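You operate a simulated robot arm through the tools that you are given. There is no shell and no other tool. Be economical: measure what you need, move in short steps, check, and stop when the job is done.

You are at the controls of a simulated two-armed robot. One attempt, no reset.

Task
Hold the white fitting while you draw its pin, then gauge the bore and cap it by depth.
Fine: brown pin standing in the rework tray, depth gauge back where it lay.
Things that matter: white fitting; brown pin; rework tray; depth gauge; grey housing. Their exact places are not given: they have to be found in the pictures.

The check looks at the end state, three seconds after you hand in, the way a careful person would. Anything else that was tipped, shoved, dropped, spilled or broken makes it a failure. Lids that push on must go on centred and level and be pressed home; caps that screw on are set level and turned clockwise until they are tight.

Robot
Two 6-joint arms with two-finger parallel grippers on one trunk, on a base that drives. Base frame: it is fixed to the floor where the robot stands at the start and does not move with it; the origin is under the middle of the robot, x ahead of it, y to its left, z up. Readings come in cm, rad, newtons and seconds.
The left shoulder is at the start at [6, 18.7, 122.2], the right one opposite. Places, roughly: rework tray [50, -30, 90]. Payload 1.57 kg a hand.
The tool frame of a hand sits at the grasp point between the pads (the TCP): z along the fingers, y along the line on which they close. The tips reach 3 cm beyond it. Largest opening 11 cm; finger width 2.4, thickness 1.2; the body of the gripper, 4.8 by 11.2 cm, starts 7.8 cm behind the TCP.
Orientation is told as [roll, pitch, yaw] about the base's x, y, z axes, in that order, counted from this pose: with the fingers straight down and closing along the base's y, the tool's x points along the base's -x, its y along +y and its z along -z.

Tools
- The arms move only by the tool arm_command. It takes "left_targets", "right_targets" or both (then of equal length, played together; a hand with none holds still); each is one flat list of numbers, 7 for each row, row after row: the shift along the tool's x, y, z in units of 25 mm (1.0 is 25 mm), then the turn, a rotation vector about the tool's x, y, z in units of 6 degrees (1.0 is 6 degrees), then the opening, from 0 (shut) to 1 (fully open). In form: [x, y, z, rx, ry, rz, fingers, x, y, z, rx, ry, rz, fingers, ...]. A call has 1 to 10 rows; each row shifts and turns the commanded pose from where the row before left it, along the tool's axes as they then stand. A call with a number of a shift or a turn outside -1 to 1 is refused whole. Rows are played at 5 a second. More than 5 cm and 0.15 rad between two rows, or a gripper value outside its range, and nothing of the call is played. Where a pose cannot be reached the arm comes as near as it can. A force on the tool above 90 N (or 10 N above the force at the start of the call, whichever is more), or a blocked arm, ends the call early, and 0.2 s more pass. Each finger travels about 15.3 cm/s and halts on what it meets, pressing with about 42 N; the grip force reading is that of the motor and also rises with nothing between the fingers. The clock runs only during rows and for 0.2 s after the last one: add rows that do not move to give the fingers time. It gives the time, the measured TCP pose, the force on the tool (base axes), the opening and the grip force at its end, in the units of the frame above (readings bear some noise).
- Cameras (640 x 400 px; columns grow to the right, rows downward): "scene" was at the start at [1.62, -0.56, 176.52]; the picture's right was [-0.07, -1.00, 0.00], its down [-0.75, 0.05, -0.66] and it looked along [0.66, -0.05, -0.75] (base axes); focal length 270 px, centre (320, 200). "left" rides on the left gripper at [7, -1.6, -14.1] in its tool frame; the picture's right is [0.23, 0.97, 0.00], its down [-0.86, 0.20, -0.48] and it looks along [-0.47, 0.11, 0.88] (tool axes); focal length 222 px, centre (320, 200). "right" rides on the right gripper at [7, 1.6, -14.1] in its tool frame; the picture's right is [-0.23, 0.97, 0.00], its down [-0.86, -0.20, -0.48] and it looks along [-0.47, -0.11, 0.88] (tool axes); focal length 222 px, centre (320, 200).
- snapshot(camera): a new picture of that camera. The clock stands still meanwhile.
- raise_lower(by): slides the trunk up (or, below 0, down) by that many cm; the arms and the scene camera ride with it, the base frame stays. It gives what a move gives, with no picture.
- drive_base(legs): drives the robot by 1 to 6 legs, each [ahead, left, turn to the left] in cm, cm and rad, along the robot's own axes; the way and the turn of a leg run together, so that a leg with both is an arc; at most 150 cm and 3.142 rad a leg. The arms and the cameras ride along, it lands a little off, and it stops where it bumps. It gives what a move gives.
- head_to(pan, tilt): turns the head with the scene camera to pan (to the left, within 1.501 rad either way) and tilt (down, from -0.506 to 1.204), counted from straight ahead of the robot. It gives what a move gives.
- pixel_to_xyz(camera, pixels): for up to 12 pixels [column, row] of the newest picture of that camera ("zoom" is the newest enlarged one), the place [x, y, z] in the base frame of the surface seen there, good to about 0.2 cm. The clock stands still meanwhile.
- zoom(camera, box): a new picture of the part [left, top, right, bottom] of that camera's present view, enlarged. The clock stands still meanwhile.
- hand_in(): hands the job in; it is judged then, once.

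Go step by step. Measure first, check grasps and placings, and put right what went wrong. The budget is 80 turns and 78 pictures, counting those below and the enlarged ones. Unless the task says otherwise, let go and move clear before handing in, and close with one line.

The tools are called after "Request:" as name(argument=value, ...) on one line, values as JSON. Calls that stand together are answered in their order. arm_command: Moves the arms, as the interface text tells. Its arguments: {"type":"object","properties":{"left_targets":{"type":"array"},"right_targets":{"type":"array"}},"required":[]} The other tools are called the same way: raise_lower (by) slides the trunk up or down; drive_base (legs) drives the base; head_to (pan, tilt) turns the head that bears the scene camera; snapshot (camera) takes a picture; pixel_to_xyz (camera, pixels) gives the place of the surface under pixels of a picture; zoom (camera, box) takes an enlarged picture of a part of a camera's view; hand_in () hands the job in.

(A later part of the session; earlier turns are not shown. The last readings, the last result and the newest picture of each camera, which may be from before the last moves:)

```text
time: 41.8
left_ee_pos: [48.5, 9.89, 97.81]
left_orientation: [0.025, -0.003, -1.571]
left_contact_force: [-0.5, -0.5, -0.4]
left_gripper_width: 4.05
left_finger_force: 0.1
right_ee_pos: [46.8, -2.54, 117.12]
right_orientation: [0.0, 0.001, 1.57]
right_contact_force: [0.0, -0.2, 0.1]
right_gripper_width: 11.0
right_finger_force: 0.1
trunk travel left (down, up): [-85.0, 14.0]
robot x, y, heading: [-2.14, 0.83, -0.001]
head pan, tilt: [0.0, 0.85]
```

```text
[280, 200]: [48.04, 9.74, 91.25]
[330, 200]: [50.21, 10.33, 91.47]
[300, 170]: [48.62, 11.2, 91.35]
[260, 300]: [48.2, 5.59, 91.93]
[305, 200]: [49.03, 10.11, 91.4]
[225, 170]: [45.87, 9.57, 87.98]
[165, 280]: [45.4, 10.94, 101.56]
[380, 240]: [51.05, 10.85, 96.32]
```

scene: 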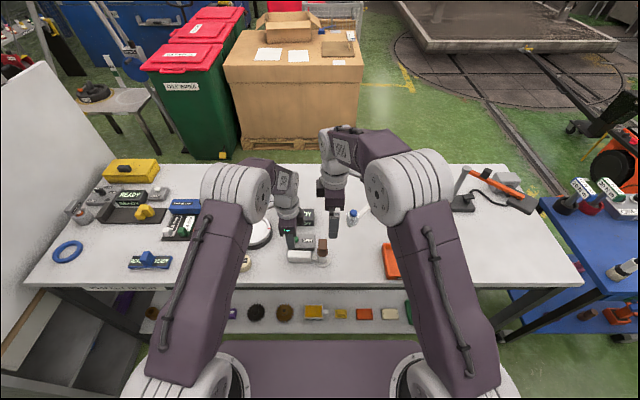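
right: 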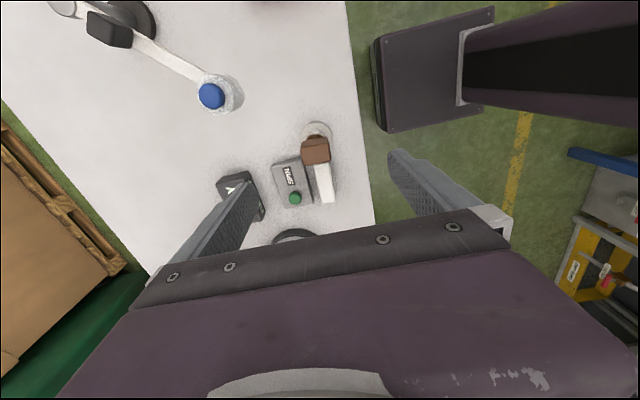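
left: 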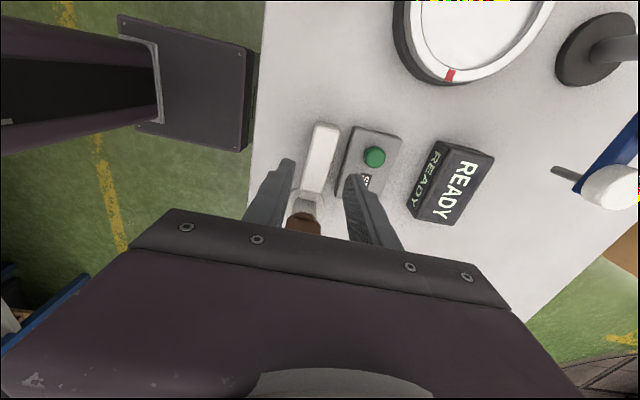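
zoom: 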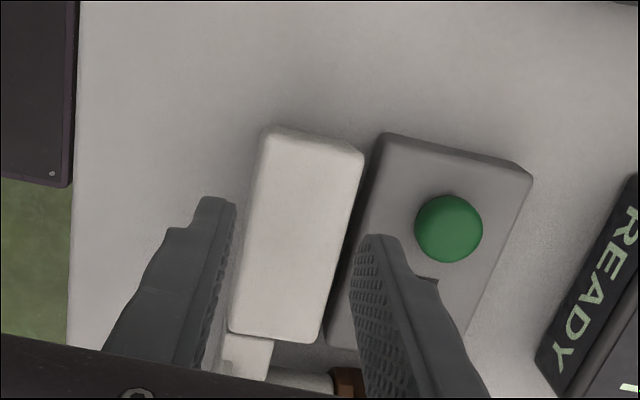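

The bar seems pushed about 1 cm in x, closing the gap. I'll look from the scene camera to see how the fitting sits now.

Request:
zoom(camera="scene", box=[265, 225, 345, 270])

Request:
zoom(camera="right", box=[240, 90, 380, 230])

Request:
pixel_to_xyz(camera="right", pixels=[[303, 148], [328, 146], [315, 154], [317, 180], [329, 180], [324, 198], [324, 170], [307, 126], [330, 128], [317, 124]])

```text
8.00 times, centred on (305, 248) of scene
```

zoom: 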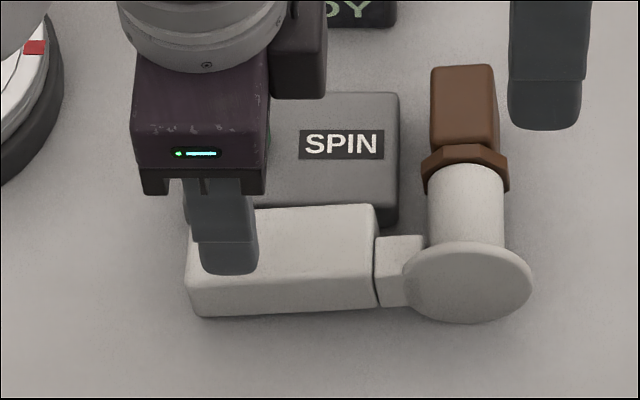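

```text
2.86 times, centred on (310, 160) of right
```

zoom: 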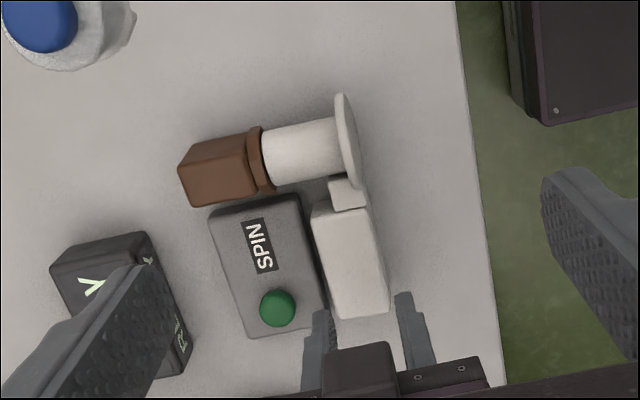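

```text
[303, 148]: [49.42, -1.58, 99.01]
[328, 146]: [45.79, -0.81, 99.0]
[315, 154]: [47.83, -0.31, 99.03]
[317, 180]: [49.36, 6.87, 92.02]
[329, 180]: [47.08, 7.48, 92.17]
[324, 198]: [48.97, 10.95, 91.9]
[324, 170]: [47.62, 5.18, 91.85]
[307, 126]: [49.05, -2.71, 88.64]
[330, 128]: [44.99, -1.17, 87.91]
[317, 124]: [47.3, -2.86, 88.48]
```

The scene zoom shows the fitting has tipped onto its side with the pin pointing +x, so I must stand it upright again. First the left hand goes clear and the right hand turns to yaw 0, so it can grip the pin handle across y and rotate it up.

Request:
arm_command(left_targets=[0, 0, -1, 0, 0, 0, 0.37, 0, 0, -1, 0, 0, 0, 0.37, 0, 0, -1, 0, 0, 0, 0.37, 0.8, -0.5, -1, 0, 0, 0, 0.37, 1, -1, 0, 0, 0, 0, 0.37, 1, -1, 0, 0, 0, 0, 0.37, 1, -1, 0, 0, 0, 0, 0.37, 1, -1, 0, 0, 0, 0, 0.37, 1, -1, 0, 0, 0, 0, 0.37, 1, -1, 0, 0, 0, 0, 0.37], right_targets=[0, 0, 0, 0, 0, 1, 1, 0, 0, 0, 0, 0, 1, 1, 0, 0, 0, 0, 0, 1, 1, 0, 0, 0, 0, 0, 1, 1, 0, 0, 0, 0, 0, 1, 1, 0, 0, 0, 0, 0, 1, 1, 0, 0, 0, 0, 0, 1, 1, 0, 0, 0, 0, 0, 1, 1, 0, 0, 0, 0, 0, 1, 1, 0, 0, 0, 0, 0, 1, 1])

Request:
arm_command(right_targets=[0, 0, 0, 0, 0, 1, 0.6, 0, 0, 0, 0, 0, 1, 0.5, 0, 0, 0, 0, 0, 1, 0.5, 0, 0, 0, 0, 0, 1, 0.5, 0, 0, 0, 0, 0, 1, 0.5, 0, 0, 0, 0, 0, 0, 0.5])

Request:
snapshot(camera="scene")

Request:
zoom(camera="scene", box=[275, 220, 355, 275])

```text
time: 44.0
left_ee_pos: [31.83, 27.07, 107.4]
left_orientation: [0.026, -0.007, -1.571]
left_contact_force: [0.4, -0.4, 0.5]
left_gripper_width: 4.06
left_finger_force: 0.1
right_ee_pos: [46.59, -2.58, 117.19]
right_orientation: [-0.002, -0.001, 0.521]
right_contact_force: [0.2, 0.0, 0.0]
right_gripper_width: 11.02
right_finger_force: 0.0
trunk travel left (down, up): [-85.0, 14.0]
robot x, y, heading: [-2.43, 0.81, 0.003]
head pan, tilt: [0.0, 0.85]
```

```text
time: 45.4
left_ee_pos: [31.9, 26.89, 107.44]
left_orientation: [0.024, -0.003, -1.572]
left_contact_force: [-0.2, 0.5, -0.2]
left_gripper_width: 4.06
left_finger_force: 0.1
right_ee_pos: [46.7, -2.61, 117.1]
right_orientation: [0.0, 0.0, -0.002]
right_contact_force: [-0.2, -0.3, -0.1]
right_gripper_width: 5.52
right_finger_force: 0.0
trunk travel left (down, up): [-85.0, 14.0]
robot x, y, heading: [-1.81, 0.68, -0.003]
head pan, tilt: [0.0, 0.85]
```

```text
37 pictures are left
```

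scene: 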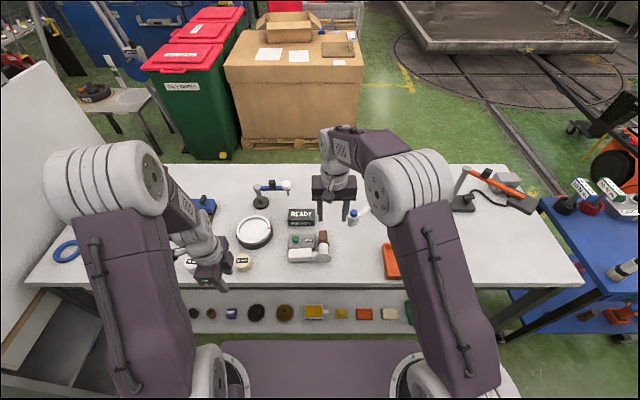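

```text
7.27 times, centred on (315, 248) of scene
```

zoom: 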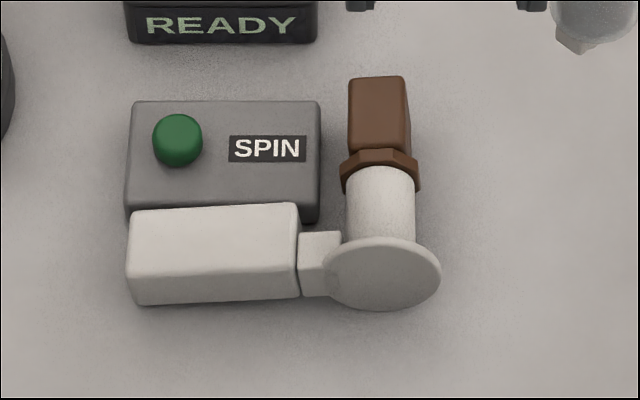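

The fitting lies on its side with the pin pointing along +x. I'll measure the handle, tube, flange and bar.

Request:
pixel_to_xyz(camera="zoom", pixels=[[377, 82], [377, 140], [352, 110], [403, 110], [378, 158], [380, 175], [380, 230], [382, 275], [382, 300], [210, 215], [210, 240], [415, 180]])

Request:
snapshot(camera="right")

```text
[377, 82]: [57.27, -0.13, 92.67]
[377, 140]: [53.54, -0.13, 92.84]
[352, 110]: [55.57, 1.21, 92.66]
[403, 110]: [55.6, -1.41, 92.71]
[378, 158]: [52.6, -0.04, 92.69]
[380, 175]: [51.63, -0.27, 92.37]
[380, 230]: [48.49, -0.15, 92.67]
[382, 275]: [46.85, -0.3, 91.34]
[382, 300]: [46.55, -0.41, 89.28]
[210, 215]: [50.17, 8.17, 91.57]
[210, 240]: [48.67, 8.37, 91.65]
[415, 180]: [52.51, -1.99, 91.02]
```

```text
35 pictures are left
```

right: 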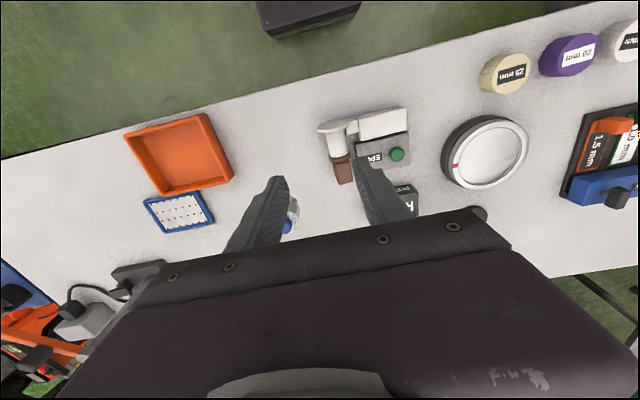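

Handle: x 53.5–57.5, y −1.4–1.2, top z 92.75; the SPIN box edge at y≈3 has its top at 90.4, so I'll grip with the tips kept above 90.7. First I pitch the hand +24° and come over the handle.

Request:
arm_command(right_targets=[0, 0.25, 0, 0, 1, 0, 0.5, 0, 0.25, 0, 0, 1, 0, 0.5, 0, 0.25, 0, 0, 1, 0, 0.5, 0, 0.25, 0, 0, 1, 0, 0.5])

Request:
arm_command(right_targets=[-0.896, 0, 0.733, 0, 0, 0, 0.5, -0.896, 0, 0.733, 0, 0, 0, 0.5, -0.896, 0, 0.733, 0, 0, 0, 0.5, -0.896, 0, 0.733, 0, 0, 0, 0.5, -0.896, 0, 0.733, 0, 0, 0, 0.5, -0.896, 0, 0.733, 0, 0, 0, 0.5, -0.896, 0, 0.733, 0, 0, 0, 0.5, 0, 0, 0, 0, 0, 0, 0.5, 0, 0, 0, 0, 0, 0, 0.5])

Request:
zoom(camera="right", box=[200, 60, 440, 230])

```text
time: 46.4
left_ee_pos: [32.06, 26.99, 107.47]
left_orientation: [0.027, -0.003, -1.569]
left_contact_force: [0.9, 0.1, 0.0]
left_gripper_width: 4.03
left_finger_force: 0.0
right_ee_pos: [44.65, -0.91, 117.0]
right_orientation: [0.001, 0.419, 0.002]
right_contact_force: [-0.3, -0.1, -0.5]
right_gripper_width: 5.52
right_finger_force: 0.0
right hand out of reach, approached as far as the arm can: row 4
trunk travel left (down, up): [-85.0, 14.0]
robot x, y, heading: [-2.13, 1.43, -0.004]
head pan, tilt: [0.0, 0.85]
```

```text
time: 48.4
left_ee_pos: [32.01, 26.98, 107.43]
left_orientation: [0.027, -0.003, -1.571]
left_contact_force: [-0.4, -0.2, 0.4]
left_gripper_width: 4.07
left_finger_force: 0.1
right_ee_pos: [45.07, -3.69, 101.05]
right_orientation: [0.001, 0.418, -0.002]
right_contact_force: [-1.1, -1.1, 0.7]
right_gripper_width: 5.48
right_finger_force: 0.1
right hand out of reach, approached as far as the arm can: row 1, 2, 3, 4, 5, 6, 7
trunk travel left (down, up): [-85.0, 14.0]
robot x, y, heading: [-2.64, 1.17, 0.001]
head pan, tilt: [0.0, 0.85]
```

```text
2.35 times, centred on (320, 145) of right
```

zoom: 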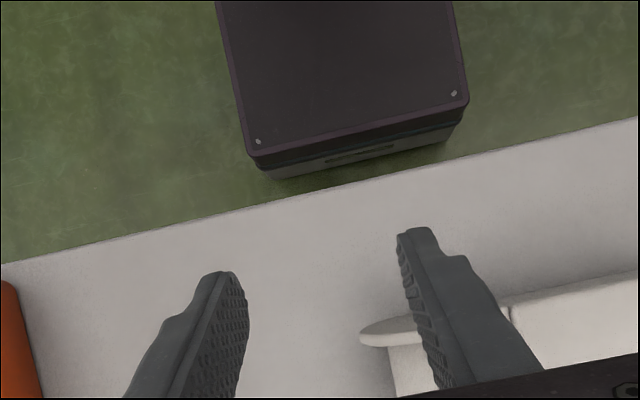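

The right arm ran out of reach at +24° pitch. Pitching the other way extends reach, and gravity will help the fitting rotate upright, so I'll turn to −12° and see where the hand ends.

Request:
arm_command(right_targets=[0, 0, 0, 0, -1, 0, 0.5, 0, 0, 0, 0, -1, 0, 0.5, 0, 0, 0, 0, -1, 0, 0.5, 0, 0, 0, 0, -1, 0, 0.5, 0, 0, 0, 0, -1, 0, 0.5, 0, 0, 0, 0, -1, 0, 0.5, 0, 0, 0, 0, 0, 0, 0.5, 0, 0, 0, 0, 0, 0, 0.5])

Request:
snapshot(camera="scene")

```text
time: 50.2
left_ee_pos: [32.04, 26.94, 107.54]
left_orientation: [0.022, -0.002, -1.57]
left_contact_force: [-0.4, 0.6, 0.0]
left_gripper_width: 4.05
left_finger_force: 0.0
right_ee_pos: [58.57, 0.33, 100.44]
right_orientation: [0.001, -0.209, 0.001]
right_contact_force: [-0.6, 0.0, -0.5]
right_gripper_width: 5.49
right_finger_force: 0.0
right hand out of reach, approached as far as the arm can: row 1, 2, 3, 4, 5, 6
trunk travel left (down, up): [-85.0, 14.0]
robot x, y, heading: [-2.6, 0.62, -0.001]
head pan, tilt: [0.0, 0.85]
```

```text
33 pictures are left
```

scene: 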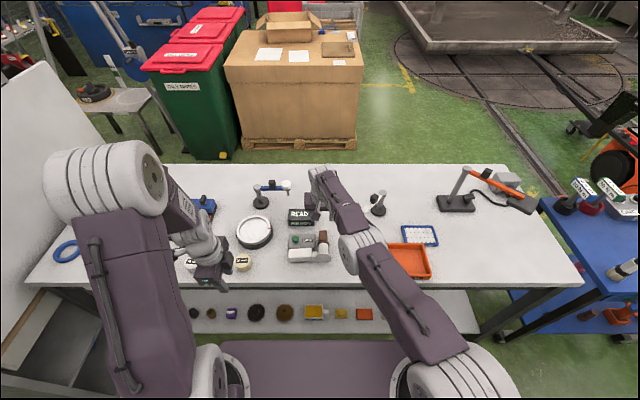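

The right hand is near full reach at (58.6, 0.3, 100.4). I'll check the bottle and the base clearance, and whether I can drive nearer.

Request:
pixel_to_xyz(camera="scene", pixels=[[300, 345], [300, 331], [300, 287], [420, 380], [380, 205], [240, 360]])

Request:
zoom(camera="scene", box=[270, 155, 400, 275])

Request:
snapshot(camera="right")

```text
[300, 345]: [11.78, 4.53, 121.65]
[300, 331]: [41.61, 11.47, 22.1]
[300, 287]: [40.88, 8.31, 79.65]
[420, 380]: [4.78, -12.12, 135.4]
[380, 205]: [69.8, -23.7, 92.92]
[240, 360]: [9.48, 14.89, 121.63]
```

```text
3.33 times, centred on (335, 215) of scene
```

zoom: 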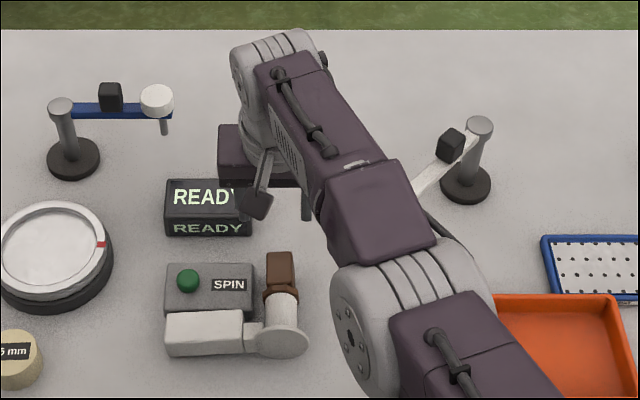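

```text
31 pictures are left
```

right: 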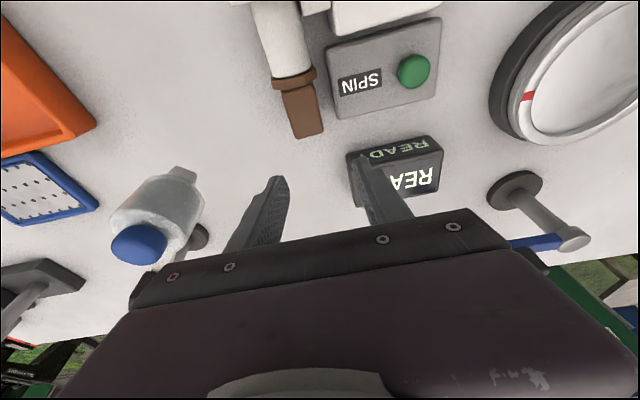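

The bottle and display are clear of the hand. I'll step towards the handle and read the pose back.

Request:
arm_command(right_targets=[0.715, -0.08, 0.665, 0, 0, 0, 0.5, 0.715, -0.08, 0.665, 0, 0, 0, 0.5, 0, 0, 0, 0, 0, 0, 0.5, 0, 0, 0, 0, 0, 0, 0.5])

Request:
zoom(camera="right", box=[180, 20, 460, 220])

```text
time: 51.2
left_ee_pos: [32.03, 27.03, 107.5]
left_orientation: [0.025, -0.003, -1.57]
left_contact_force: [-0.3, 0.1, 0.3]
left_gripper_width: 4.08
left_finger_force: 0.1
right_ee_pos: [57.72, 0.67, 96.02]
right_orientation: [0.0, -0.208, -0.001]
right_contact_force: [-0.6, -0.3, -0.1]
right_gripper_width: 5.5
right_finger_force: 0.0
right hand out of reach, approached as far as the arm can: row 1, 2
trunk travel left (down, up): [-85.0, 14.0]
robot x, y, heading: [-2.22, 0.74, 0.001]
head pan, tilt: [0.0, 0.85]
```

```text
2.00 times, centred on (320, 120) of right
```

zoom: 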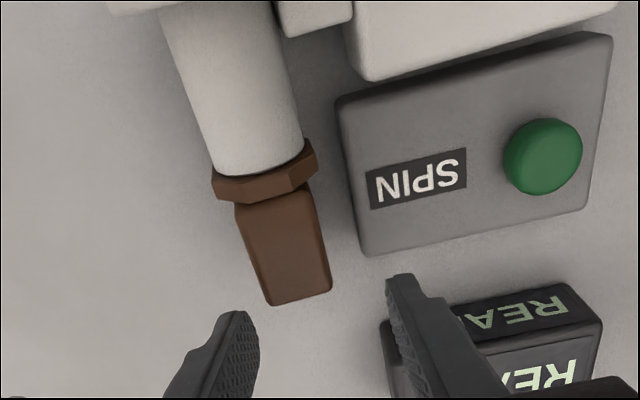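

The reach limit keeps leaving the measured pose off. I'll raise the hand a little, drive 5 cm nearer and read back.

Request:
arm_command(right_targets=[0, 0, -1, 0, 0, 0, 0.5, 0, 0, -1, 0, 0, 0, 0.5])

Request:
drive_base(legs=[[5, 0, 0]])

Request:
arm_command(right_targets=[0, 0, 0, 0, 0, 0, 0.5, 0, 0, 0, 0, 0, 0, 0.5, 0, 0, 0, 0, 0, 0, 0.5])

```text
time: 51.8
left_ee_pos: [32.03, 27.0, 107.48]
left_orientation: [0.027, -0.003, -1.571]
left_contact_force: [0.1, -0.1, 0.0]
left_gripper_width: 4.07
left_finger_force: 0.1
right_ee_pos: [58.34, 1.17, 100.72]
right_orientation: [-0.001, -0.21, 0.0]
right_contact_force: [0.1, 1.8, 0.6]
right_gripper_width: 5.51
right_finger_force: 0.0
right hand out of reach, approached as far as the arm can: row 1, 2
trunk travel left (down, up): [-85.0, 14.0]
robot x, y, heading: [-2.68, 0.94, -0.0]
head pan, tilt: [0.0, 0.85]
```

```text
time: 52.8
left_ee_pos: [36.21, 27.06, 107.65]
left_orientation: [0.032, -0.004, -1.571]
left_contact_force: [-0.2, 0.6, -0.2]
left_gripper_width: 4.07
left_finger_force: 0.2
right_ee_pos: [62.78, 1.32, 101.03]
right_orientation: [-0.001, -0.215, 0.0]
right_contact_force: [-0.5, -0.6, 0.3]
right_gripper_width: 5.5
right_finger_force: 0.0
trunk travel left (down, up): [-85.0, 14.0]
robot x, y, heading: [2.36, 1.07, -0.003]
head pan, tilt: [0.0, 0.85]
```

```text
time: 53.6
left_ee_pos: [36.99, 26.98, 107.43]
left_orientation: [0.023, -0.004, -1.571]
left_contact_force: [0.4, 0.5, -0.4]
left_gripper_width: 4.06
left_finger_force: 0.1
right_ee_pos: [63.53, 1.23, 100.67]
right_orientation: [0.0, -0.206, -0.001]
right_contact_force: [0.7, 0.0, 0.2]
right_gripper_width: 5.51
right_finger_force: 0.1
trunk travel left (down, up): [-85.0, 14.0]
robot x, y, heading: [2.72, 0.75, 0.004]
head pan, tilt: [0.0, 0.85]
```

The base moved 5 cm and nothing was touched. I'll bring the hand back towards the handle.

Request:
arm_command(right_targets=[0.83, -0.13, 0, 0, 0, 0, 0.5, 0.83, -0.13, 0.1, 0, 0, 0, 0.5, 0.83, -0.13, 0.4, 0, 0, 0, 0.5, 0.83, -0.13, 0.4, 0, 0, 0, 0.5, 0, 0, 0, 0, 0, 0, 0.5, 0, 0, 0, 0, 0, 0, 0.5])

Request:
zoom(camera="right", box=[180, 20, 460, 220])

```text
time: 55.0
left_ee_pos: [36.83, 27.04, 107.45]
left_orientation: [0.023, -0.003, -1.571]
left_contact_force: [0.0, 0.2, 0.8]
left_gripper_width: 4.06
left_finger_force: 0.1
right_ee_pos: [61.72, 2.48, 95.4]
right_orientation: [-0.003, -0.205, -0.001]
right_contact_force: [-0.2, -0.2, 0.6]
right_gripper_width: 5.53
right_finger_force: 0.1
right hand out of reach, approached as far as the arm can: row 1, 2, 3, 4
trunk travel left (down, up): [-85.0, 14.0]
robot x, y, heading: [2.54, 0.84, 0.002]
head pan, tilt: [0.0, 0.85]
```

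```text
2.00 times, centred on (320, 120) of right
```

zoom: 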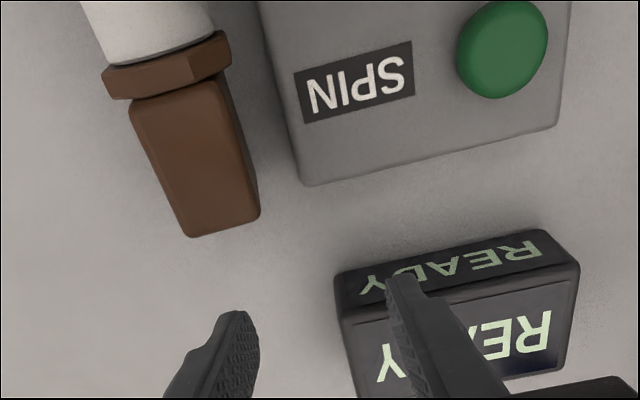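

The hand isn't following commands back; the arm looks stuck fully extended, and the tips are near the READY display. I'll go straight up first, then pull back and look at the reading.

Request:
arm_command(right_targets=[0, 0, -1, 0, 0, 0, 0.5, 0, 0, -1, 0, 0, 0, 0.5, 0, 0, -1, 0, 0, 0, 0.5, 0, 0, -1, 0, 0, 0, 0.5, 0, 0, -1, 0, 1, 0, 0.5, 0, 0, -1, 0, 1, 0, 0.5, 1, 0, 0, 0, 0, 0, 0.5, 1, 0, 0, 0, 0, 0, 0.5, 0, 0, 0, 0, 0, 0, 0.5])

Request:
snapshot(camera="scene")

```text
time: 57.0
left_ee_pos: [36.86, 26.76, 107.49]
left_orientation: [0.025, -0.004, -1.572]
left_contact_force: [0.3, 0.7, 0.8]
left_gripper_width: 4.08
left_finger_force: 0.1
right_ee_pos: [58.64, 4.65, 108.57]
right_orientation: [-0.002, -0.049, 0.0]
right_contact_force: [0.7, 0.2, 0.7]
right_gripper_width: 5.49
right_finger_force: 0.1
right hand out of reach, approached as far as the arm can: row 1, 2, 3, 4, 5, 6, 7, 8
trunk travel left (down, up): [-85.0, 14.0]
robot x, y, heading: [2.57, 1.0, 0.007]
head pan, tilt: [0.0, 0.85]
```

```text
28 pictures are left
```

scene: 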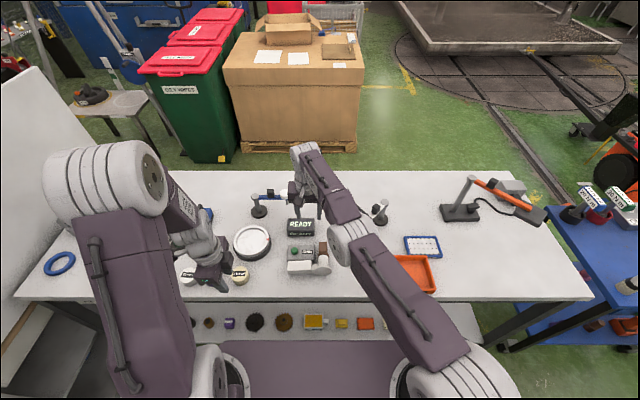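

The arm is sliding along its full-reach sphere, so the commanded point still lies outside. I'll keep pulling back towards −x and −y until it tracks.

Request:
arm_command(right_targets=[1, -0.6, 0, 0, 0, 0, 0.5, 1, -0.6, 0, 0, 0, 0, 0.5, 1, -0.6, 0, 0, 0, 0, 0.5, 1, -0.6, 0, 0, 0, 0, 0.5, 0, 0, 0, 0, 0, 0, 0.5, 0, 0, 0, 0, 0, 0, 0.5])

```text
time: 58.4
left_ee_pos: [36.96, 27.02, 107.51]
left_orientation: [0.024, -0.004, -1.571]
left_contact_force: [-1.3, 0.7, 0.5]
left_gripper_width: 4.05
left_finger_force: 0.1
right_ee_pos: [58.72, 4.34, 108.36]
right_orientation: [-0.003, -0.05, 0.0]
right_contact_force: [0.1, 0.2, 0.2]
right_gripper_width: 5.52
right_finger_force: 0.2
right hand out of reach, approached as far as the arm can: row 1, 2, 3, 4
trunk travel left (down, up): [-85.0, 14.0]
robot x, y, heading: [2.45, 1.02, -0.002]
head pan, tilt: [0.0, 0.85]
```

No motion at all, which suggests the elbow is stuck straight. I'll command a large up, back and right move towards the known good starting region to break out of it.

Request:
arm_command(right_targets=[0, 0, -1, 0, 0, 0, 0.5, 0, 0, -1, 0, 0, 0, 0.5, 0, -1, -1, 0, 0, 0, 0.5, 0, -1, -1, 0, 0, 0, 0.5, 0.5, -1, -1, 0, 0, 0, 0.5, 0.5, -1, -1, 0, 0, 0, 0.5, 0.5, -1, -1, 0, 0, 0, 0.5, 0.5, -1, -1, 0, 0, 0, 0.5, 0, -1, 0, 0, 0, 0, 0.5, 0, -1, 0, 0, 0, 0, 0.5])

Request:
arm_command(right_targets=[0, 0, 0, 0, 0, 0, 0.5, 0, 0, 0, 0, 0, 0, 0.5])

```text
time: 60.6
left_ee_pos: [36.96, 26.87, 107.51]
left_orientation: [0.025, -0.004, -1.57]
left_contact_force: [0.2, 0.0, -0.4]
left_gripper_width: 4.06
left_finger_force: 0.1
right_ee_pos: [59.44, -11.9, 127.91]
right_orientation: [-0.001, -0.048, 0.001]
right_contact_force: [-0.5, -0.7, -0.1]
right_gripper_width: 5.52
right_finger_force: 0.1
right hand out of reach, approached as far as the arm can: row 3, 4, 5, 6, 7, 8, 9, 10
trunk travel left (down, up): [-85.0, 14.0]
robot x, y, heading: [2.6, 0.83, -0.003]
head pan, tilt: [0.0, 0.85]
```

```text
time: 61.2
left_ee_pos: [36.93, 26.9, 107.46]
left_orientation: [0.024, -0.003, -1.57]
left_contact_force: [-0.3, -0.3, -0.3]
left_gripper_width: 4.08
left_finger_force: 0.1
right_ee_pos: [59.42, -11.78, 127.93]
right_orientation: [-0.001, -0.049, -0.001]
right_contact_force: [-0.5, -0.2, 0.5]
right_gripper_width: 5.49
right_finger_force: 0.0
trunk travel left (down, up): [-85.0, 14.0]
robot x, y, heading: [2.84, 0.91, 0.001]
head pan, tilt: [0.0, 0.85]
```

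Pure upward rows did work, so the commanded pose now seems to match the measured one. I'll test a pure retreat.

Request:
arm_command(right_targets=[0.4, 0, 0, 0, 0, 0, 0.5, 0.4, 0, 0, 0, 0, 0, 0.5, 0.4, 0, 0, 0, 0, 0, 0.5, 0.4, 0, 0, 0, 0, 0, 0.5, 0, 0, 0, 0, 0, 0, 0.5])

Request:
snapshot(camera="scene")

```text
time: 62.4
left_ee_pos: [36.89, 26.9, 107.47]
left_orientation: [0.023, -0.004, -1.568]
left_contact_force: [0.3, 1.2, 0.3]
left_gripper_width: 4.06
left_finger_force: 0.0
right_ee_pos: [59.47, -11.88, 127.79]
right_orientation: [-0.002, -0.05, 0.0]
right_contact_force: [-0.6, -0.3, 0.0]
right_gripper_width: 5.48
right_finger_force: 0.0
right hand out of reach, approached as far as the arm can: row 1, 2, 3, 4
trunk travel left (down, up): [-85.0, 14.0]
robot x, y, heading: [2.39, 1.03, -0.004]
head pan, tilt: [0.0, 0.85]
```

```text
27 pictures are left
```

scene: 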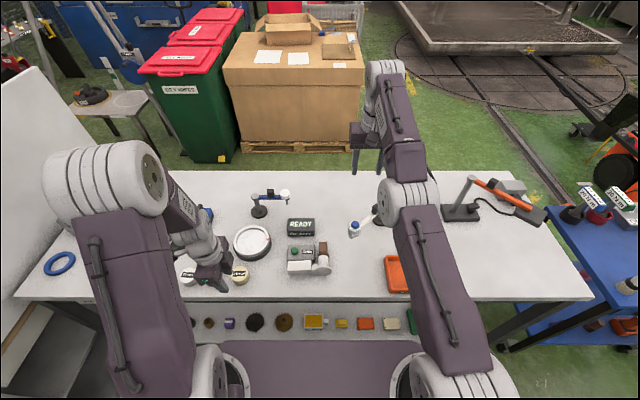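

The elbow is likely clamped at straight, and moving down should flex it the allowed way. I'll go down a bit, inside the sphere, and then retreat.

Request:
arm_command(right_targets=[0, 0, 0.6, 0, 0, 0, 0.5, 0, 0, 0.6, 0, 0, 0, 0.5, 0, 0, 0.6, 0, 0, 0, 0.5, 0, 0, 0.6, 0, 0, 0, 0.5, 0.3, 0, 0.5, 0, 0, 0, 0.5, 0.6, 0, 0.3, 0, 0, 0, 0.5, 0.6, 0, 0, 0, 0, 0, 0.5, 0.6, 0, 0, 0, 0, 0, 0.5, 0, 0, 0, 0, 0, 0, 0.5])

```text
time: 64.4
left_ee_pos: [36.92, 26.92, 107.51]
left_orientation: [0.025, -0.004, -1.571]
left_contact_force: [-0.4, 0.4, -0.4]
left_gripper_width: 4.05
left_finger_force: 0.0
right_ee_pos: [61.45, -11.26, 121.46]
right_orientation: [-0.001, -0.049, -0.002]
right_contact_force: [-0.2, 0.0, -0.3]
right_gripper_width: 5.51
right_finger_force: 0.0
right hand out of reach, approached as far as the arm can: row 1, 2, 3, 4, 5, 6, 7, 8
trunk travel left (down, up): [-85.0, 14.0]
robot x, y, heading: [2.74, 1.17, -0.002]
head pan, tilt: [0.0, 0.85]
```

It's still sliding on the sphere. Up was the direction that worked, so I'll try rows that start tangentially up and back and then bend progressively inward.

Request:
arm_command(right_targets=[0.3, 0, -0.9, 0, 0, 0, 0.5, 0.5, 0, -0.8, 0, 0, 0, 0.5, 0.8, 0, -0.8, 0, 0, 0, 0.5, 1, 0, -0.7, 0, 0, 0, 0.5, 1, 0, -0.3, 0, 0, 0, 0.5, 1, 0, 0, 0, 0, 0, 0.5, 1, 0, 0, 0, 0, 0, 0.5, 1, 0, 0, 0, 0, 0, 0.5, 0, 0, 0, 0, 0, 0, 0.5])

```text
time: 66.4
left_ee_pos: [36.9, 26.98, 107.48]
left_orientation: [0.024, -0.004, -1.571]
left_contact_force: [-0.6, -0.3, -0.3]
left_gripper_width: 4.06
left_finger_force: 0.1
right_ee_pos: [59.31, -11.0, 127.99]
right_orientation: [-0.001, -0.049, 0.0]
right_contact_force: [0.6, 0.1, -0.5]
right_gripper_width: 5.52
right_finger_force: 0.1
right hand out of reach, approached as far as the arm can: row 2, 3, 4, 5, 6, 7, 8
trunk travel left (down, up): [-85.0, 14.0]
robot x, y, heading: [2.29, 0.76, -0.002]
head pan, tilt: [0.0, 0.85]
```

Outward steps are accepted and inward ones are not, so the elbow is on the wrong (down) branch at a limit. I'll extend fully outward through straight, then come down and inward to pick the proper branch.

Request:
arm_command(right_targets=[-1, 0, 0, 0, 0, 0, 0.5, -1, 0, 0, 0, 0, 0, 0.5, -1, 0, 0, 0, 0, 0, 0.5, -1, 0, 0, 0, 0, 0, 0.5, 0, 0, 0, 0, 0, 0, 0.5])

Request:
arm_command(right_targets=[0, 0, 0.8, 0, 0, 0, 0.5, 0, 0, 0.8, 0, 0, 0, 0.5, 0.5, 0, 0.5, 0, 0, 0, 0.5, 0.5, 0, 0.5, 0, 0, 0, 0.5, 0.5, 0, 0, 0, 0, 0, 0.5, 0.5, 0, 0, 0, 0, 0, 0.5, 0, 0, 0, 0, 0, 0, 0.5])

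```text
time: 67.6
left_ee_pos: [36.87, 26.92, 107.42]
left_orientation: [0.024, -0.003, -1.569]
left_contact_force: [0.2, 0.4, 0.1]
left_gripper_width: 4.05
left_finger_force: 0.0
right_ee_pos: [60.35, -11.64, 126.3]
right_orientation: [-0.001, -0.051, 0.001]
right_contact_force: [0.1, 0.4, 0.4]
right_gripper_width: 5.53
right_finger_force: 0.1
right hand out of reach, approached as far as the arm can: row 1, 2, 3, 4
trunk travel left (down, up): [-85.0, 14.0]
robot x, y, heading: [2.63, 1.21, -0.003]
head pan, tilt: [0.0, 0.85]
```

```text
time: 69.2
left_ee_pos: [37.0, 27.06, 107.45]
left_orientation: [0.024, -0.002, -1.572]
left_contact_force: [-0.9, -0.6, 0.4]
left_gripper_width: 4.06
left_finger_force: 0.1
right_ee_pos: [61.45, -11.17, 121.73]
right_orientation: [-0.001, -0.049, -0.001]
right_contact_force: [0.9, -0.6, 0.2]
right_gripper_width: 5.51
right_finger_force: 0.1
right hand out of reach, approached as far as the arm can: row 2, 3, 4, 5, 6
trunk travel left (down, up): [-85.0, 14.0]
robot x, y, heading: [2.64, 0.73, 0.0]
head pan, tilt: [0.0, 0.85]
```

Both radial directions fail, so the elbow is singular at straight. A positive pitch turn with the wrist held roughly in place should bend the elbow, so I'll pitch up while pulling the TCP inward in free air.

Request:
arm_command(right_targets=[1, 0, 0, 0, 1, 0, 0.5, 1, 0, 0, 0, 1, 0, 0.5, 1, 0, 0, 0, 1, 0, 0.5, 1, 0, 0, 0, 1, 0, 0.5, 1, 0, 0, 0, 1, 0, 0.5, 1, 0, 0, 0, 1, 0, 0.5, 1, 0, 0, 0, 0, 0, 0.5, 1, 0, 0, 0, 0, 0, 0.5, 1, 0, 0, 0, 0, 0, 0.5, 0, 0, 0, 0, 0, 0, 0.5])

Request:
snapshot(camera="scene")

```text
time: 71.4
left_ee_pos: [36.99, 26.89, 107.52]
left_orientation: [0.027, -0.003, -1.572]
left_contact_force: [0.4, 0.6, 0.8]
left_gripper_width: 4.07
left_finger_force: 0.2
right_ee_pos: [40.27, -11.15, 127.54]
right_orientation: [-0.001, 0.578, 0.0]
right_contact_force: [0.4, 0.4, 0.3]
right_gripper_width: 5.47
right_finger_force: 0.0
right hand out of reach, approached as far as the arm can: row 3, 6
trunk travel left (down, up): [-85.0, 14.0]
robot x, y, heading: [2.56, 0.86, 0.001]
head pan, tilt: [0.0, 0.85]
```

```text
26 pictures are left
```

scene: 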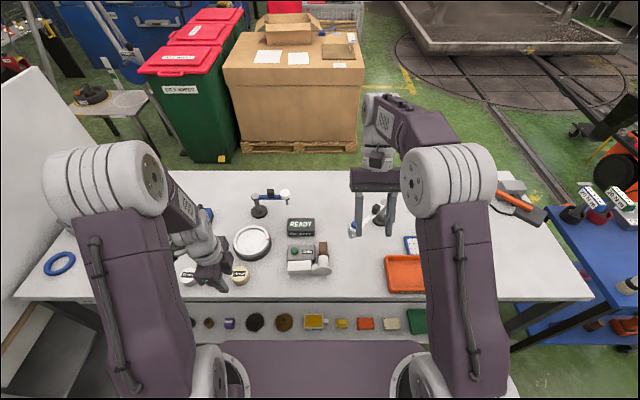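

The arm is unstuck; rows 7–9 tracked and the elbow is bent again. I'll rotate the pitch back to about 0 in place.

Request:
arm_command(right_targets=[0.2, 0, 0, 0, -1, 0, 0.5, 0.2, 0, 0, 0, -1, 0, 0.5, 0, 0, 0, 0, -1, 0, 0.5, 0, 0, 0, 0, -1, 0, 0.5, 0, 0, 0, 0, -1, 0, 0.5, 0, 0, 0, 0, -1, 0, 0.5, 0, 0, 0, 0, -1, 0, 0.5, 0, 0, 0, 0, 0, 0, 0.5])

```text
time: 73.2
left_ee_pos: [36.85, 26.94, 107.48]
left_orientation: [0.026, -0.004, -1.57]
left_contact_force: [-0.3, -0.2, 1.0]
left_gripper_width: 4.05
left_finger_force: 0.1
right_ee_pos: [39.59, -11.08, 127.98]
right_orientation: [0.0, -0.156, 0.0]
right_contact_force: [0.4, 0.3, 0.8]
right_gripper_width: 5.51
right_finger_force: 0.0
trunk travel left (down, up): [-85.0, 14.0]
robot x, y, heading: [2.44, 0.89, -0.0]
head pan, tilt: [0.0, 0.85]
```

Good tracking with pitch −9°. I'll approach over the handle in two stages.

Request:
arm_command(right_targets=[-0.649, 0.629, 0.9, 0, 0, 0, 0.5, -0.649, 0.629, 0.9, 0, 0, 0, 0.5, -0.649, 0.629, 0.9, 0, 0, 0, 0.5, -0.649, 0.629, 0.9, 0, 0, 0, 0.5, -0.649, 0.629, 0.9, 0, 0, 0, 0.5, -0.649, 0.629, 0.9, 0, 0, 0, 0.5, -0.649, 0.629, 0.9, 0, 0, 0, 0.5, 0, 0, 0, 0, 0, 0, 0.5])

Request:
arm_command(right_targets=[0, 0, 0.92, 0, 0, 0, 0.5, 0, 0, 0.92, 0, 0, 0, 0.5, 0, 0, 0.92, 0, 0, 0, 0.5, 0, 0, 0.92, 0, 0, 0, 0.5, 0, 0, 0.92, 0, 0, 0, 0.5, 0, 0, 0.92, 0, 0, 0, 0.5, 0, 0, 0.92, 0, 0, 0, 0.5, 0, 0, 0, 0, 0, 0, 0.5])

Request:
zoom(camera="right", box=[180, 40, 460, 240])

Request:
pixel_to_xyz(camera="zoom", pixels=[[320, 200], [320, 150], [320, 100], [250, 200], [400, 200]])

```text
time: 75.0
left_ee_pos: [36.86, 27.06, 107.42]
left_orientation: [0.022, -0.004, -1.572]
left_contact_force: [0.6, -0.1, 0.6]
left_gripper_width: 4.04
left_finger_force: 0.1
right_ee_pos: [53.25, -0.23, 114.15]
right_orientation: [-0.001, -0.155, 0.0]
right_contact_force: [-0.4, 1.1, -0.9]
right_gripper_width: 5.52
right_finger_force: 0.1
trunk travel left (down, up): [-85.0, 14.0]
robot x, y, heading: [2.47, 1.04, 0.002]
head pan, tilt: [0.0, 0.85]
```

```text
time: 76.8
left_ee_pos: [36.92, 27.0, 107.44]
left_orientation: [0.026, -0.003, -1.57]
left_contact_force: [0.6, -0.8, -0.5]
left_gripper_width: 4.05
left_finger_force: 0.1
right_ee_pos: [55.68, -0.19, 98.27]
right_orientation: [-0.001, -0.156, 0.001]
right_contact_force: [-0.1, -0.6, -0.5]
right_gripper_width: 5.48
right_finger_force: 0.0
trunk travel left (down, up): [-85.0, 14.0]
robot x, y, heading: [2.51, 0.85, -0.002]
head pan, tilt: [0.0, 0.85]
```

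```text
2.00 times, centred on (320, 140) of right
```

zoom: 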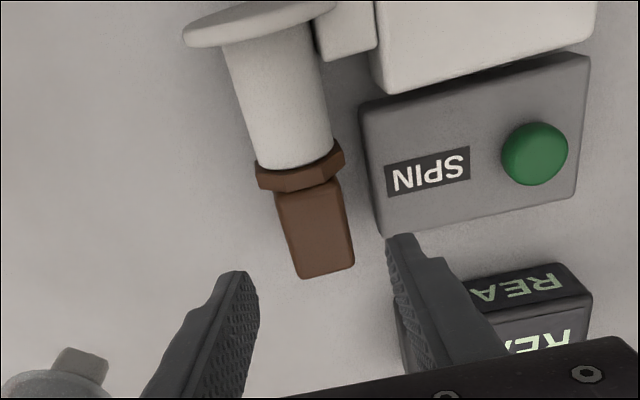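

```text
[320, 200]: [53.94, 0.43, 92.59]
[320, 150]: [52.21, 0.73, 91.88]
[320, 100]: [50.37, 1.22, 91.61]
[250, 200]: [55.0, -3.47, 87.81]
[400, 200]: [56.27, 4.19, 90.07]
```

TCP is aligned over the handle at (55.7, −0.2). I'll lower the tips to about z 91.1, above the SPIN box top, and close.

Request:
arm_command(right_targets=[0.22, 0, 0.8, 0, 0, 0, 0.45, 0.23, 0, 0.78, 0, 0, 0, 0.4, 0, 0, 0, 0, 0, 0, 0.4, 0, 0, 0, 0, 0, 0, 0.3, 0, 0, 0, 0, 0, 0, 0.1, 0, 0, 0, 0, 0, 0, 0, 0, 0, 0, 0, 0, 0, 0, 0, 0, 0, 0, 0, 0, 0])

```text
time: 78.6
left_ee_pos: [36.93, 26.95, 107.56]
left_orientation: [0.026, -0.004, -1.571]
left_contact_force: [0.7, 0.3, -0.7]
left_gripper_width: 4.06
left_finger_force: 0.0
right_ee_pos: [55.27, -0.33, 94.05]
right_orientation: [-0.001, -0.155, 0.0]
right_contact_force: [-0.2, -0.1, -0.2]
right_gripper_width: 2.92
right_finger_force: 39.1
trunk travel left (down, up): [-85.0, 14.0]
robot x, y, heading: [2.49, 0.85, 0.002]
head pan, tilt: [0.0, 0.85]
```

Gripped (width 2.92, force 39 N). I'll lift straight up 10 cm and look.

Request:
arm_command(right_targets=[-0.155, 0, -0.988, 0, 0, 0, 0, -0.155, 0, -0.988, 0, 0, 0, 0, -0.155, 0, -0.988, 0, 0, 0, 0, -0.155, 0, -0.988, 0, 0, 0, 0, 0, 0, 0, 0, 0, 0, 0])

Request:
zoom(camera="scene", box=[240, 150, 420, 300])

```text
time: 79.8
left_ee_pos: [36.99, 26.98, 107.43]
left_orientation: [0.025, -0.003, -1.572]
left_contact_force: [-0.9, -0.5, -0.3]
left_gripper_width: 4.09
left_finger_force: 0.1
right_ee_pos: [55.03, -0.17, 104.17]
right_orientation: [-0.001, -0.155, 0.0]
right_contact_force: [-0.4, 0.7, -0.8]
right_gripper_width: 0.0
right_finger_force: 21.4
trunk travel left (down, up): [-85.0, 14.0]
robot x, y, heading: [2.48, 1.23, 0.0]
head pan, tilt: [0.0, 0.85]
```

```text
2.67 times, centred on (330, 225) of scene
```

zoom: 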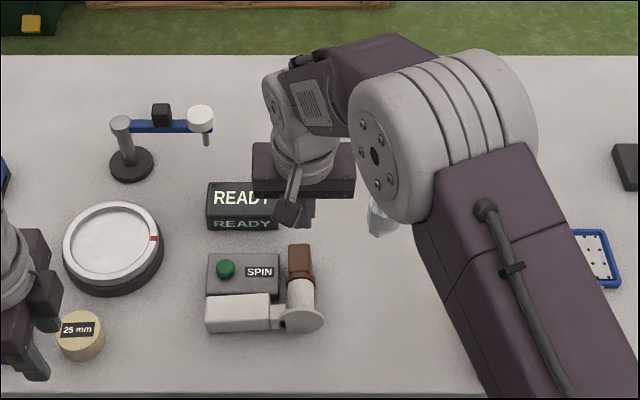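

The handle slipped out; that shallow grip wasn't enough. I'll measure the gap between the handle and the SPIN box for a deeper grip.

Request:
snapshot(camera="right")

Request:
zoom(camera="right", box=[260, 60, 400, 160])

Request:
pixel_to_xyz(camera="zoom", pixels=[[300, 200], [320, 200], [340, 200], [350, 200], [360, 200], [370, 200], [380, 200], [330, 140], [345, 140], [360, 140], [330, 260], [350, 260]])

```text
23 pictures are left
```

right: 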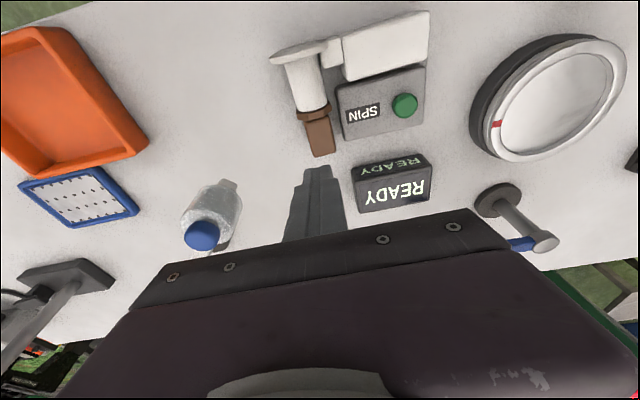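

```text
4.00 times, centred on (330, 110) of right
```

zoom: 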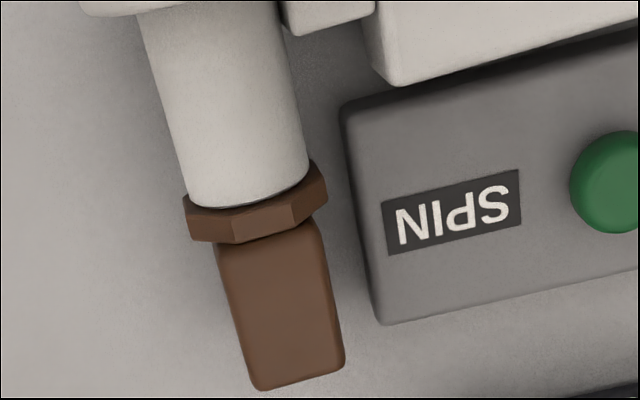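

```text
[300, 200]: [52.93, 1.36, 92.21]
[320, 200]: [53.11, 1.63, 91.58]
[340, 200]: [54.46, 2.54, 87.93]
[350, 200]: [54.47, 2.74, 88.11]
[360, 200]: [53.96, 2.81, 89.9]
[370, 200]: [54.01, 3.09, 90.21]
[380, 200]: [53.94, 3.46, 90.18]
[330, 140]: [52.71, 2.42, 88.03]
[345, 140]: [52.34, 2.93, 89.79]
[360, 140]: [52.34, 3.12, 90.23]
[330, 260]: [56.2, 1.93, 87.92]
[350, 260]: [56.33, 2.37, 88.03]
```

The gap is only 1.6 cm, too tight for a finger. I'll grip shallowly and drag the lying fitting about 4.5 cm in −x, away from the box, for a deep grip there.

Request:
arm_command(right_targets=[0.092, 0, 0.826, 0, 0, 0, 0.36, 0.092, 0, 0.826, 0, 0, 0, 0.36, 0.092, 0, 0.826, 0, 0, 0, 0.36, 0.092, 0, 0.826, 0, 0, 0, 0.36, 0.092, 0, 0.826, 0, 0, 0, 0.36, 0, 0, 0, 0, 0, 0, 0.36, 0, 0, 0, 0, 0, 0, 0.2, 0, 0, 0, 0, 0, 0, 0, 0, 0, 0, 0, 0, 0, 0])

Request:
arm_command(right_targets=[0.25, 0, -0.04, 0, 0, 0, 0, 0.25, 0, -0.04, 0, 0, 0, 0, 0.25, 0, -0.04, 0, 0, 0, 0, 0.25, 0, -0.04, 0, 0, 0, 0, 0.25, 0, -0.04, 0, 0, 0, 0, 0.25, 0, -0.04, 0, 0, 0, 0, 0.25, 0, -0.04, 0, 0, 0, 0, 0, 0, 0, 0, 0, 0, 0])

Request:
zoom(camera="scene", box=[240, 150, 420, 300])

```text
time: 81.8
left_ee_pos: [36.94, 26.92, 107.48]
left_orientation: [0.024, -0.003, -1.569]
left_contact_force: [0.5, -0.4, -0.3]
left_gripper_width: 4.05
left_finger_force: 0.0
right_ee_pos: [55.66, -0.22, 93.79]
right_orientation: [0.0, -0.155, 0.0]
right_contact_force: [0.2, -1.5, -0.2]
right_gripper_width: 2.95
right_finger_force: 39.2
trunk travel left (down, up): [-85.0, 14.0]
robot x, y, heading: [2.25, 0.95, 0.001]
head pan, tilt: [0.0, 0.85]
```

```text
time: 83.6
left_ee_pos: [36.9, 26.93, 107.49]
left_orientation: [0.024, -0.004, -1.572]
left_contact_force: [-0.7, -0.8, 0.6]
left_gripper_width: 4.08
left_finger_force: 0.1
right_ee_pos: [51.11, -0.3, 93.79]
right_orientation: [0.001, -0.156, 0.0]
right_contact_force: [0.2, -0.3, -1.6]
right_gripper_width: 2.91
right_finger_force: 38.8
trunk travel left (down, up): [-85.0, 14.0]
robot x, y, heading: [2.7, 1.03, -0.0]
head pan, tilt: [0.0, 0.85]
```

```text
2.67 times, centred on (330, 225) of scene
```

zoom: 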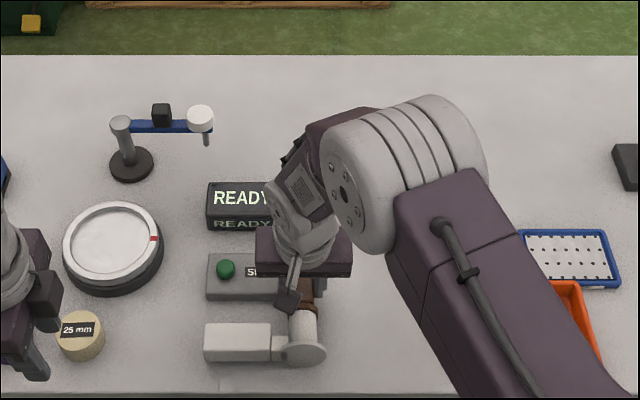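

The drag worked. Now I'll slide it 3 cm in −y to clear the box sideways, then open, go deeper and regrip.

Request:
arm_command(right_targets=[0, -0.25, 0, 0, 0, 0, 0, 0, -0.25, 0, 0, 0, 0, 0, 0, -0.25, 0, 0, 0, 0, 0, 0, -0.25, 0, 0, 0, 0, 0, 0, -0.25, 0, 0, 0, 0, 0, 0, 0, 0, 0, 0, 0, 0, 0, 0, 0, 0, 0, 0, 0.4, 0, 0, 0, 0, 0, 0, 0.4])

Request:
zoom(camera="right", box=[180, 20, 460, 220])

Request:
pixel_to_xyz(camera="zoom", pixels=[[310, 250], [310, 200], [290, 230], [340, 230], [310, 150], [300, 100], [400, 240], [450, 80]])

```text
time: 85.4
left_ee_pos: [36.85, 27.01, 107.43]
left_orientation: [0.024, -0.005, -1.571]
left_contact_force: [-0.4, -0.6, 0.3]
left_gripper_width: 4.07
left_finger_force: 0.0
right_ee_pos: [51.26, -3.34, 93.85]
right_orientation: [0.0, -0.154, 0.001]
right_contact_force: [0.2, -0.2, 0.0]
right_gripper_width: 4.41
right_finger_force: 0.0
trunk travel left (down, up): [-85.0, 14.0]
robot x, y, heading: [2.7, 0.97, 0.002]
head pan, tilt: [0.0, 0.85]
```

```text
2.00 times, centred on (320, 120) of right
```

zoom: 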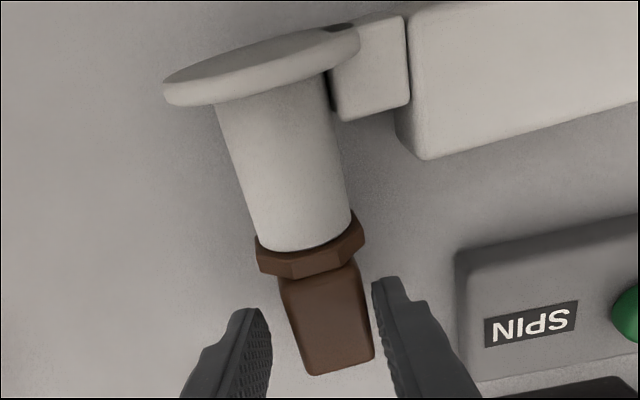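

```text
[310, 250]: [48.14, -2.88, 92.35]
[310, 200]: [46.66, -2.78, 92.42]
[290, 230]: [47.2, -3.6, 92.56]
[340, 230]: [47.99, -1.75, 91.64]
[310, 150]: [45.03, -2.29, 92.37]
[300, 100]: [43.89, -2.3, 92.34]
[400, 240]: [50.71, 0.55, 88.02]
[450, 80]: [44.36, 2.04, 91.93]
```

The handle now sits free of the box between the open fingers. I'll lower to z≈92, close deeply and lift.

Request:
arm_command(right_targets=[0.06, 0, 0.375, 0, 0, 0, 0.4, 0.06, 0, 0.375, 0, 0, 0, 0.4, 0, 0, 0, 0, 0, 0, 0.4, 0, 0, 0, 0, 0, 0, 0.2, 0, 0, 0, 0, 0, 0, 0, 0, 0, 0, 0, 0, 0, 0])

Request:
arm_command(right_targets=[-0.078, 0, -0.494, 0, 0, 0, 0, -0.078, 0, -0.494, 0, 0, 0, 0, -0.155, 0, -0.988, 0, 0, 0, 0, -0.155, 0, -0.988, 0, 0, 0, 0, -0.155, 0, -0.988, 0, 0, 0, 0, 0, 0, 0, 0, 0, 0, 0])

Request:
zoom(camera="scene", box=[240, 150, 420, 300])

```text
time: 86.8
left_ee_pos: [37.02, 27.0, 107.42]
left_orientation: [0.024, -0.003, -1.569]
left_contact_force: [-0.3, -0.1, -0.8]
left_gripper_width: 4.06
left_finger_force: 0.1
right_ee_pos: [51.32, -3.41, 91.89]
right_orientation: [-0.001, -0.156, 0.001]
right_contact_force: [0.1, 0.1, 1.1]
right_gripper_width: 2.97
right_finger_force: 39.6
trunk travel left (down, up): [-85.0, 14.0]
robot x, y, heading: [2.75, 0.99, -0.003]
head pan, tilt: [0.0, 0.85]
```

```text
time: 88.2
left_ee_pos: [36.86, 26.88, 107.36]
left_orientation: [0.025, -0.005, -1.572]
left_contact_force: [-0.6, -1.1, -0.1]
left_gripper_width: 4.08
left_finger_force: 0.0
right_ee_pos: [51.26, -3.23, 102.02]
right_orientation: [0.0, -0.153, 0.001]
right_contact_force: [-0.3, -0.6, -4.6]
right_gripper_width: 2.97
right_finger_force: 39.5
trunk travel left (down, up): [-85.0, 14.0]
robot x, y, heading: [2.45, 1.27, -0.003]
head pan, tilt: [0.0, 0.85]
```

```text
2.67 times, centred on (330, 225) of scene
```

zoom: 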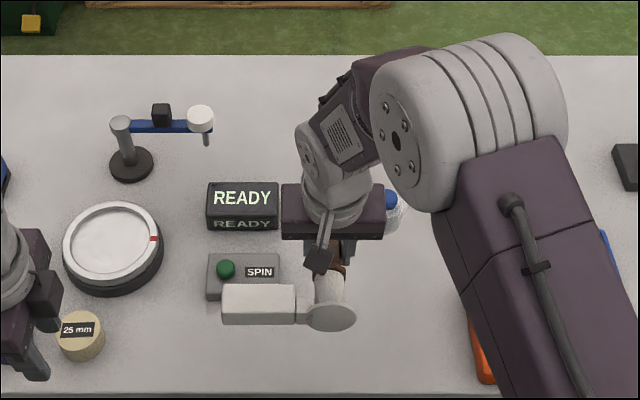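

Lifted cleanly (4.6 N). Now I'll rotate the hand in place about y by −60° to bring the pin upward.

Request:
arm_command(right_targets=[0, 0, 0, 0, -1, 0, 0, 0, 0, 0, 0, -1, 0, 0, 0, 0, 0, 0, -1, 0, 0, 0, 0, 0, 0, -1, 0, 0, 0, 0, 0, 0, -1, 0, 0, 0, 0, 0, 0, -1, 0, 0, 0, 0, 0, 0, -1, 0, 0, 0, 0, 0, 0, -1, 0, 0, 0, 0, 0, 0, -1, 0, 0, 0, 0, 0, 0, -1, 0, 0])

Request:
zoom(camera="scene", box=[220, 150, 420, 300])

```text
time: 90.4
left_ee_pos: [37.07, 27.01, 107.47]
left_orientation: [0.024, -0.006, -1.571]
left_contact_force: [-0.5, 0.0, -0.3]
left_gripper_width: 4.07
left_finger_force: 0.1
right_ee_pos: [58.04, 0.62, 105.14]
right_orientation: [-0.105, -1.108, 0.079]
right_contact_force: [0.0, 0.0, -4.9]
right_gripper_width: 3.0
right_finger_force: 39.2
right hand out of reach, approached as far as the arm can: row 3, 4, 7, 8, 9, 10
trunk travel left (down, up): [-85.0, 14.0]
robot x, y, heading: [2.51, 0.85, -0.0]
head pan, tilt: [0.0, 0.85]
```

```text
2.67 times, centred on (320, 225) of scene
```

zoom: 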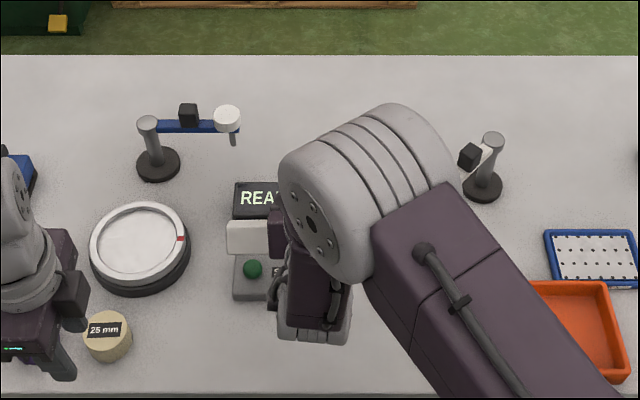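

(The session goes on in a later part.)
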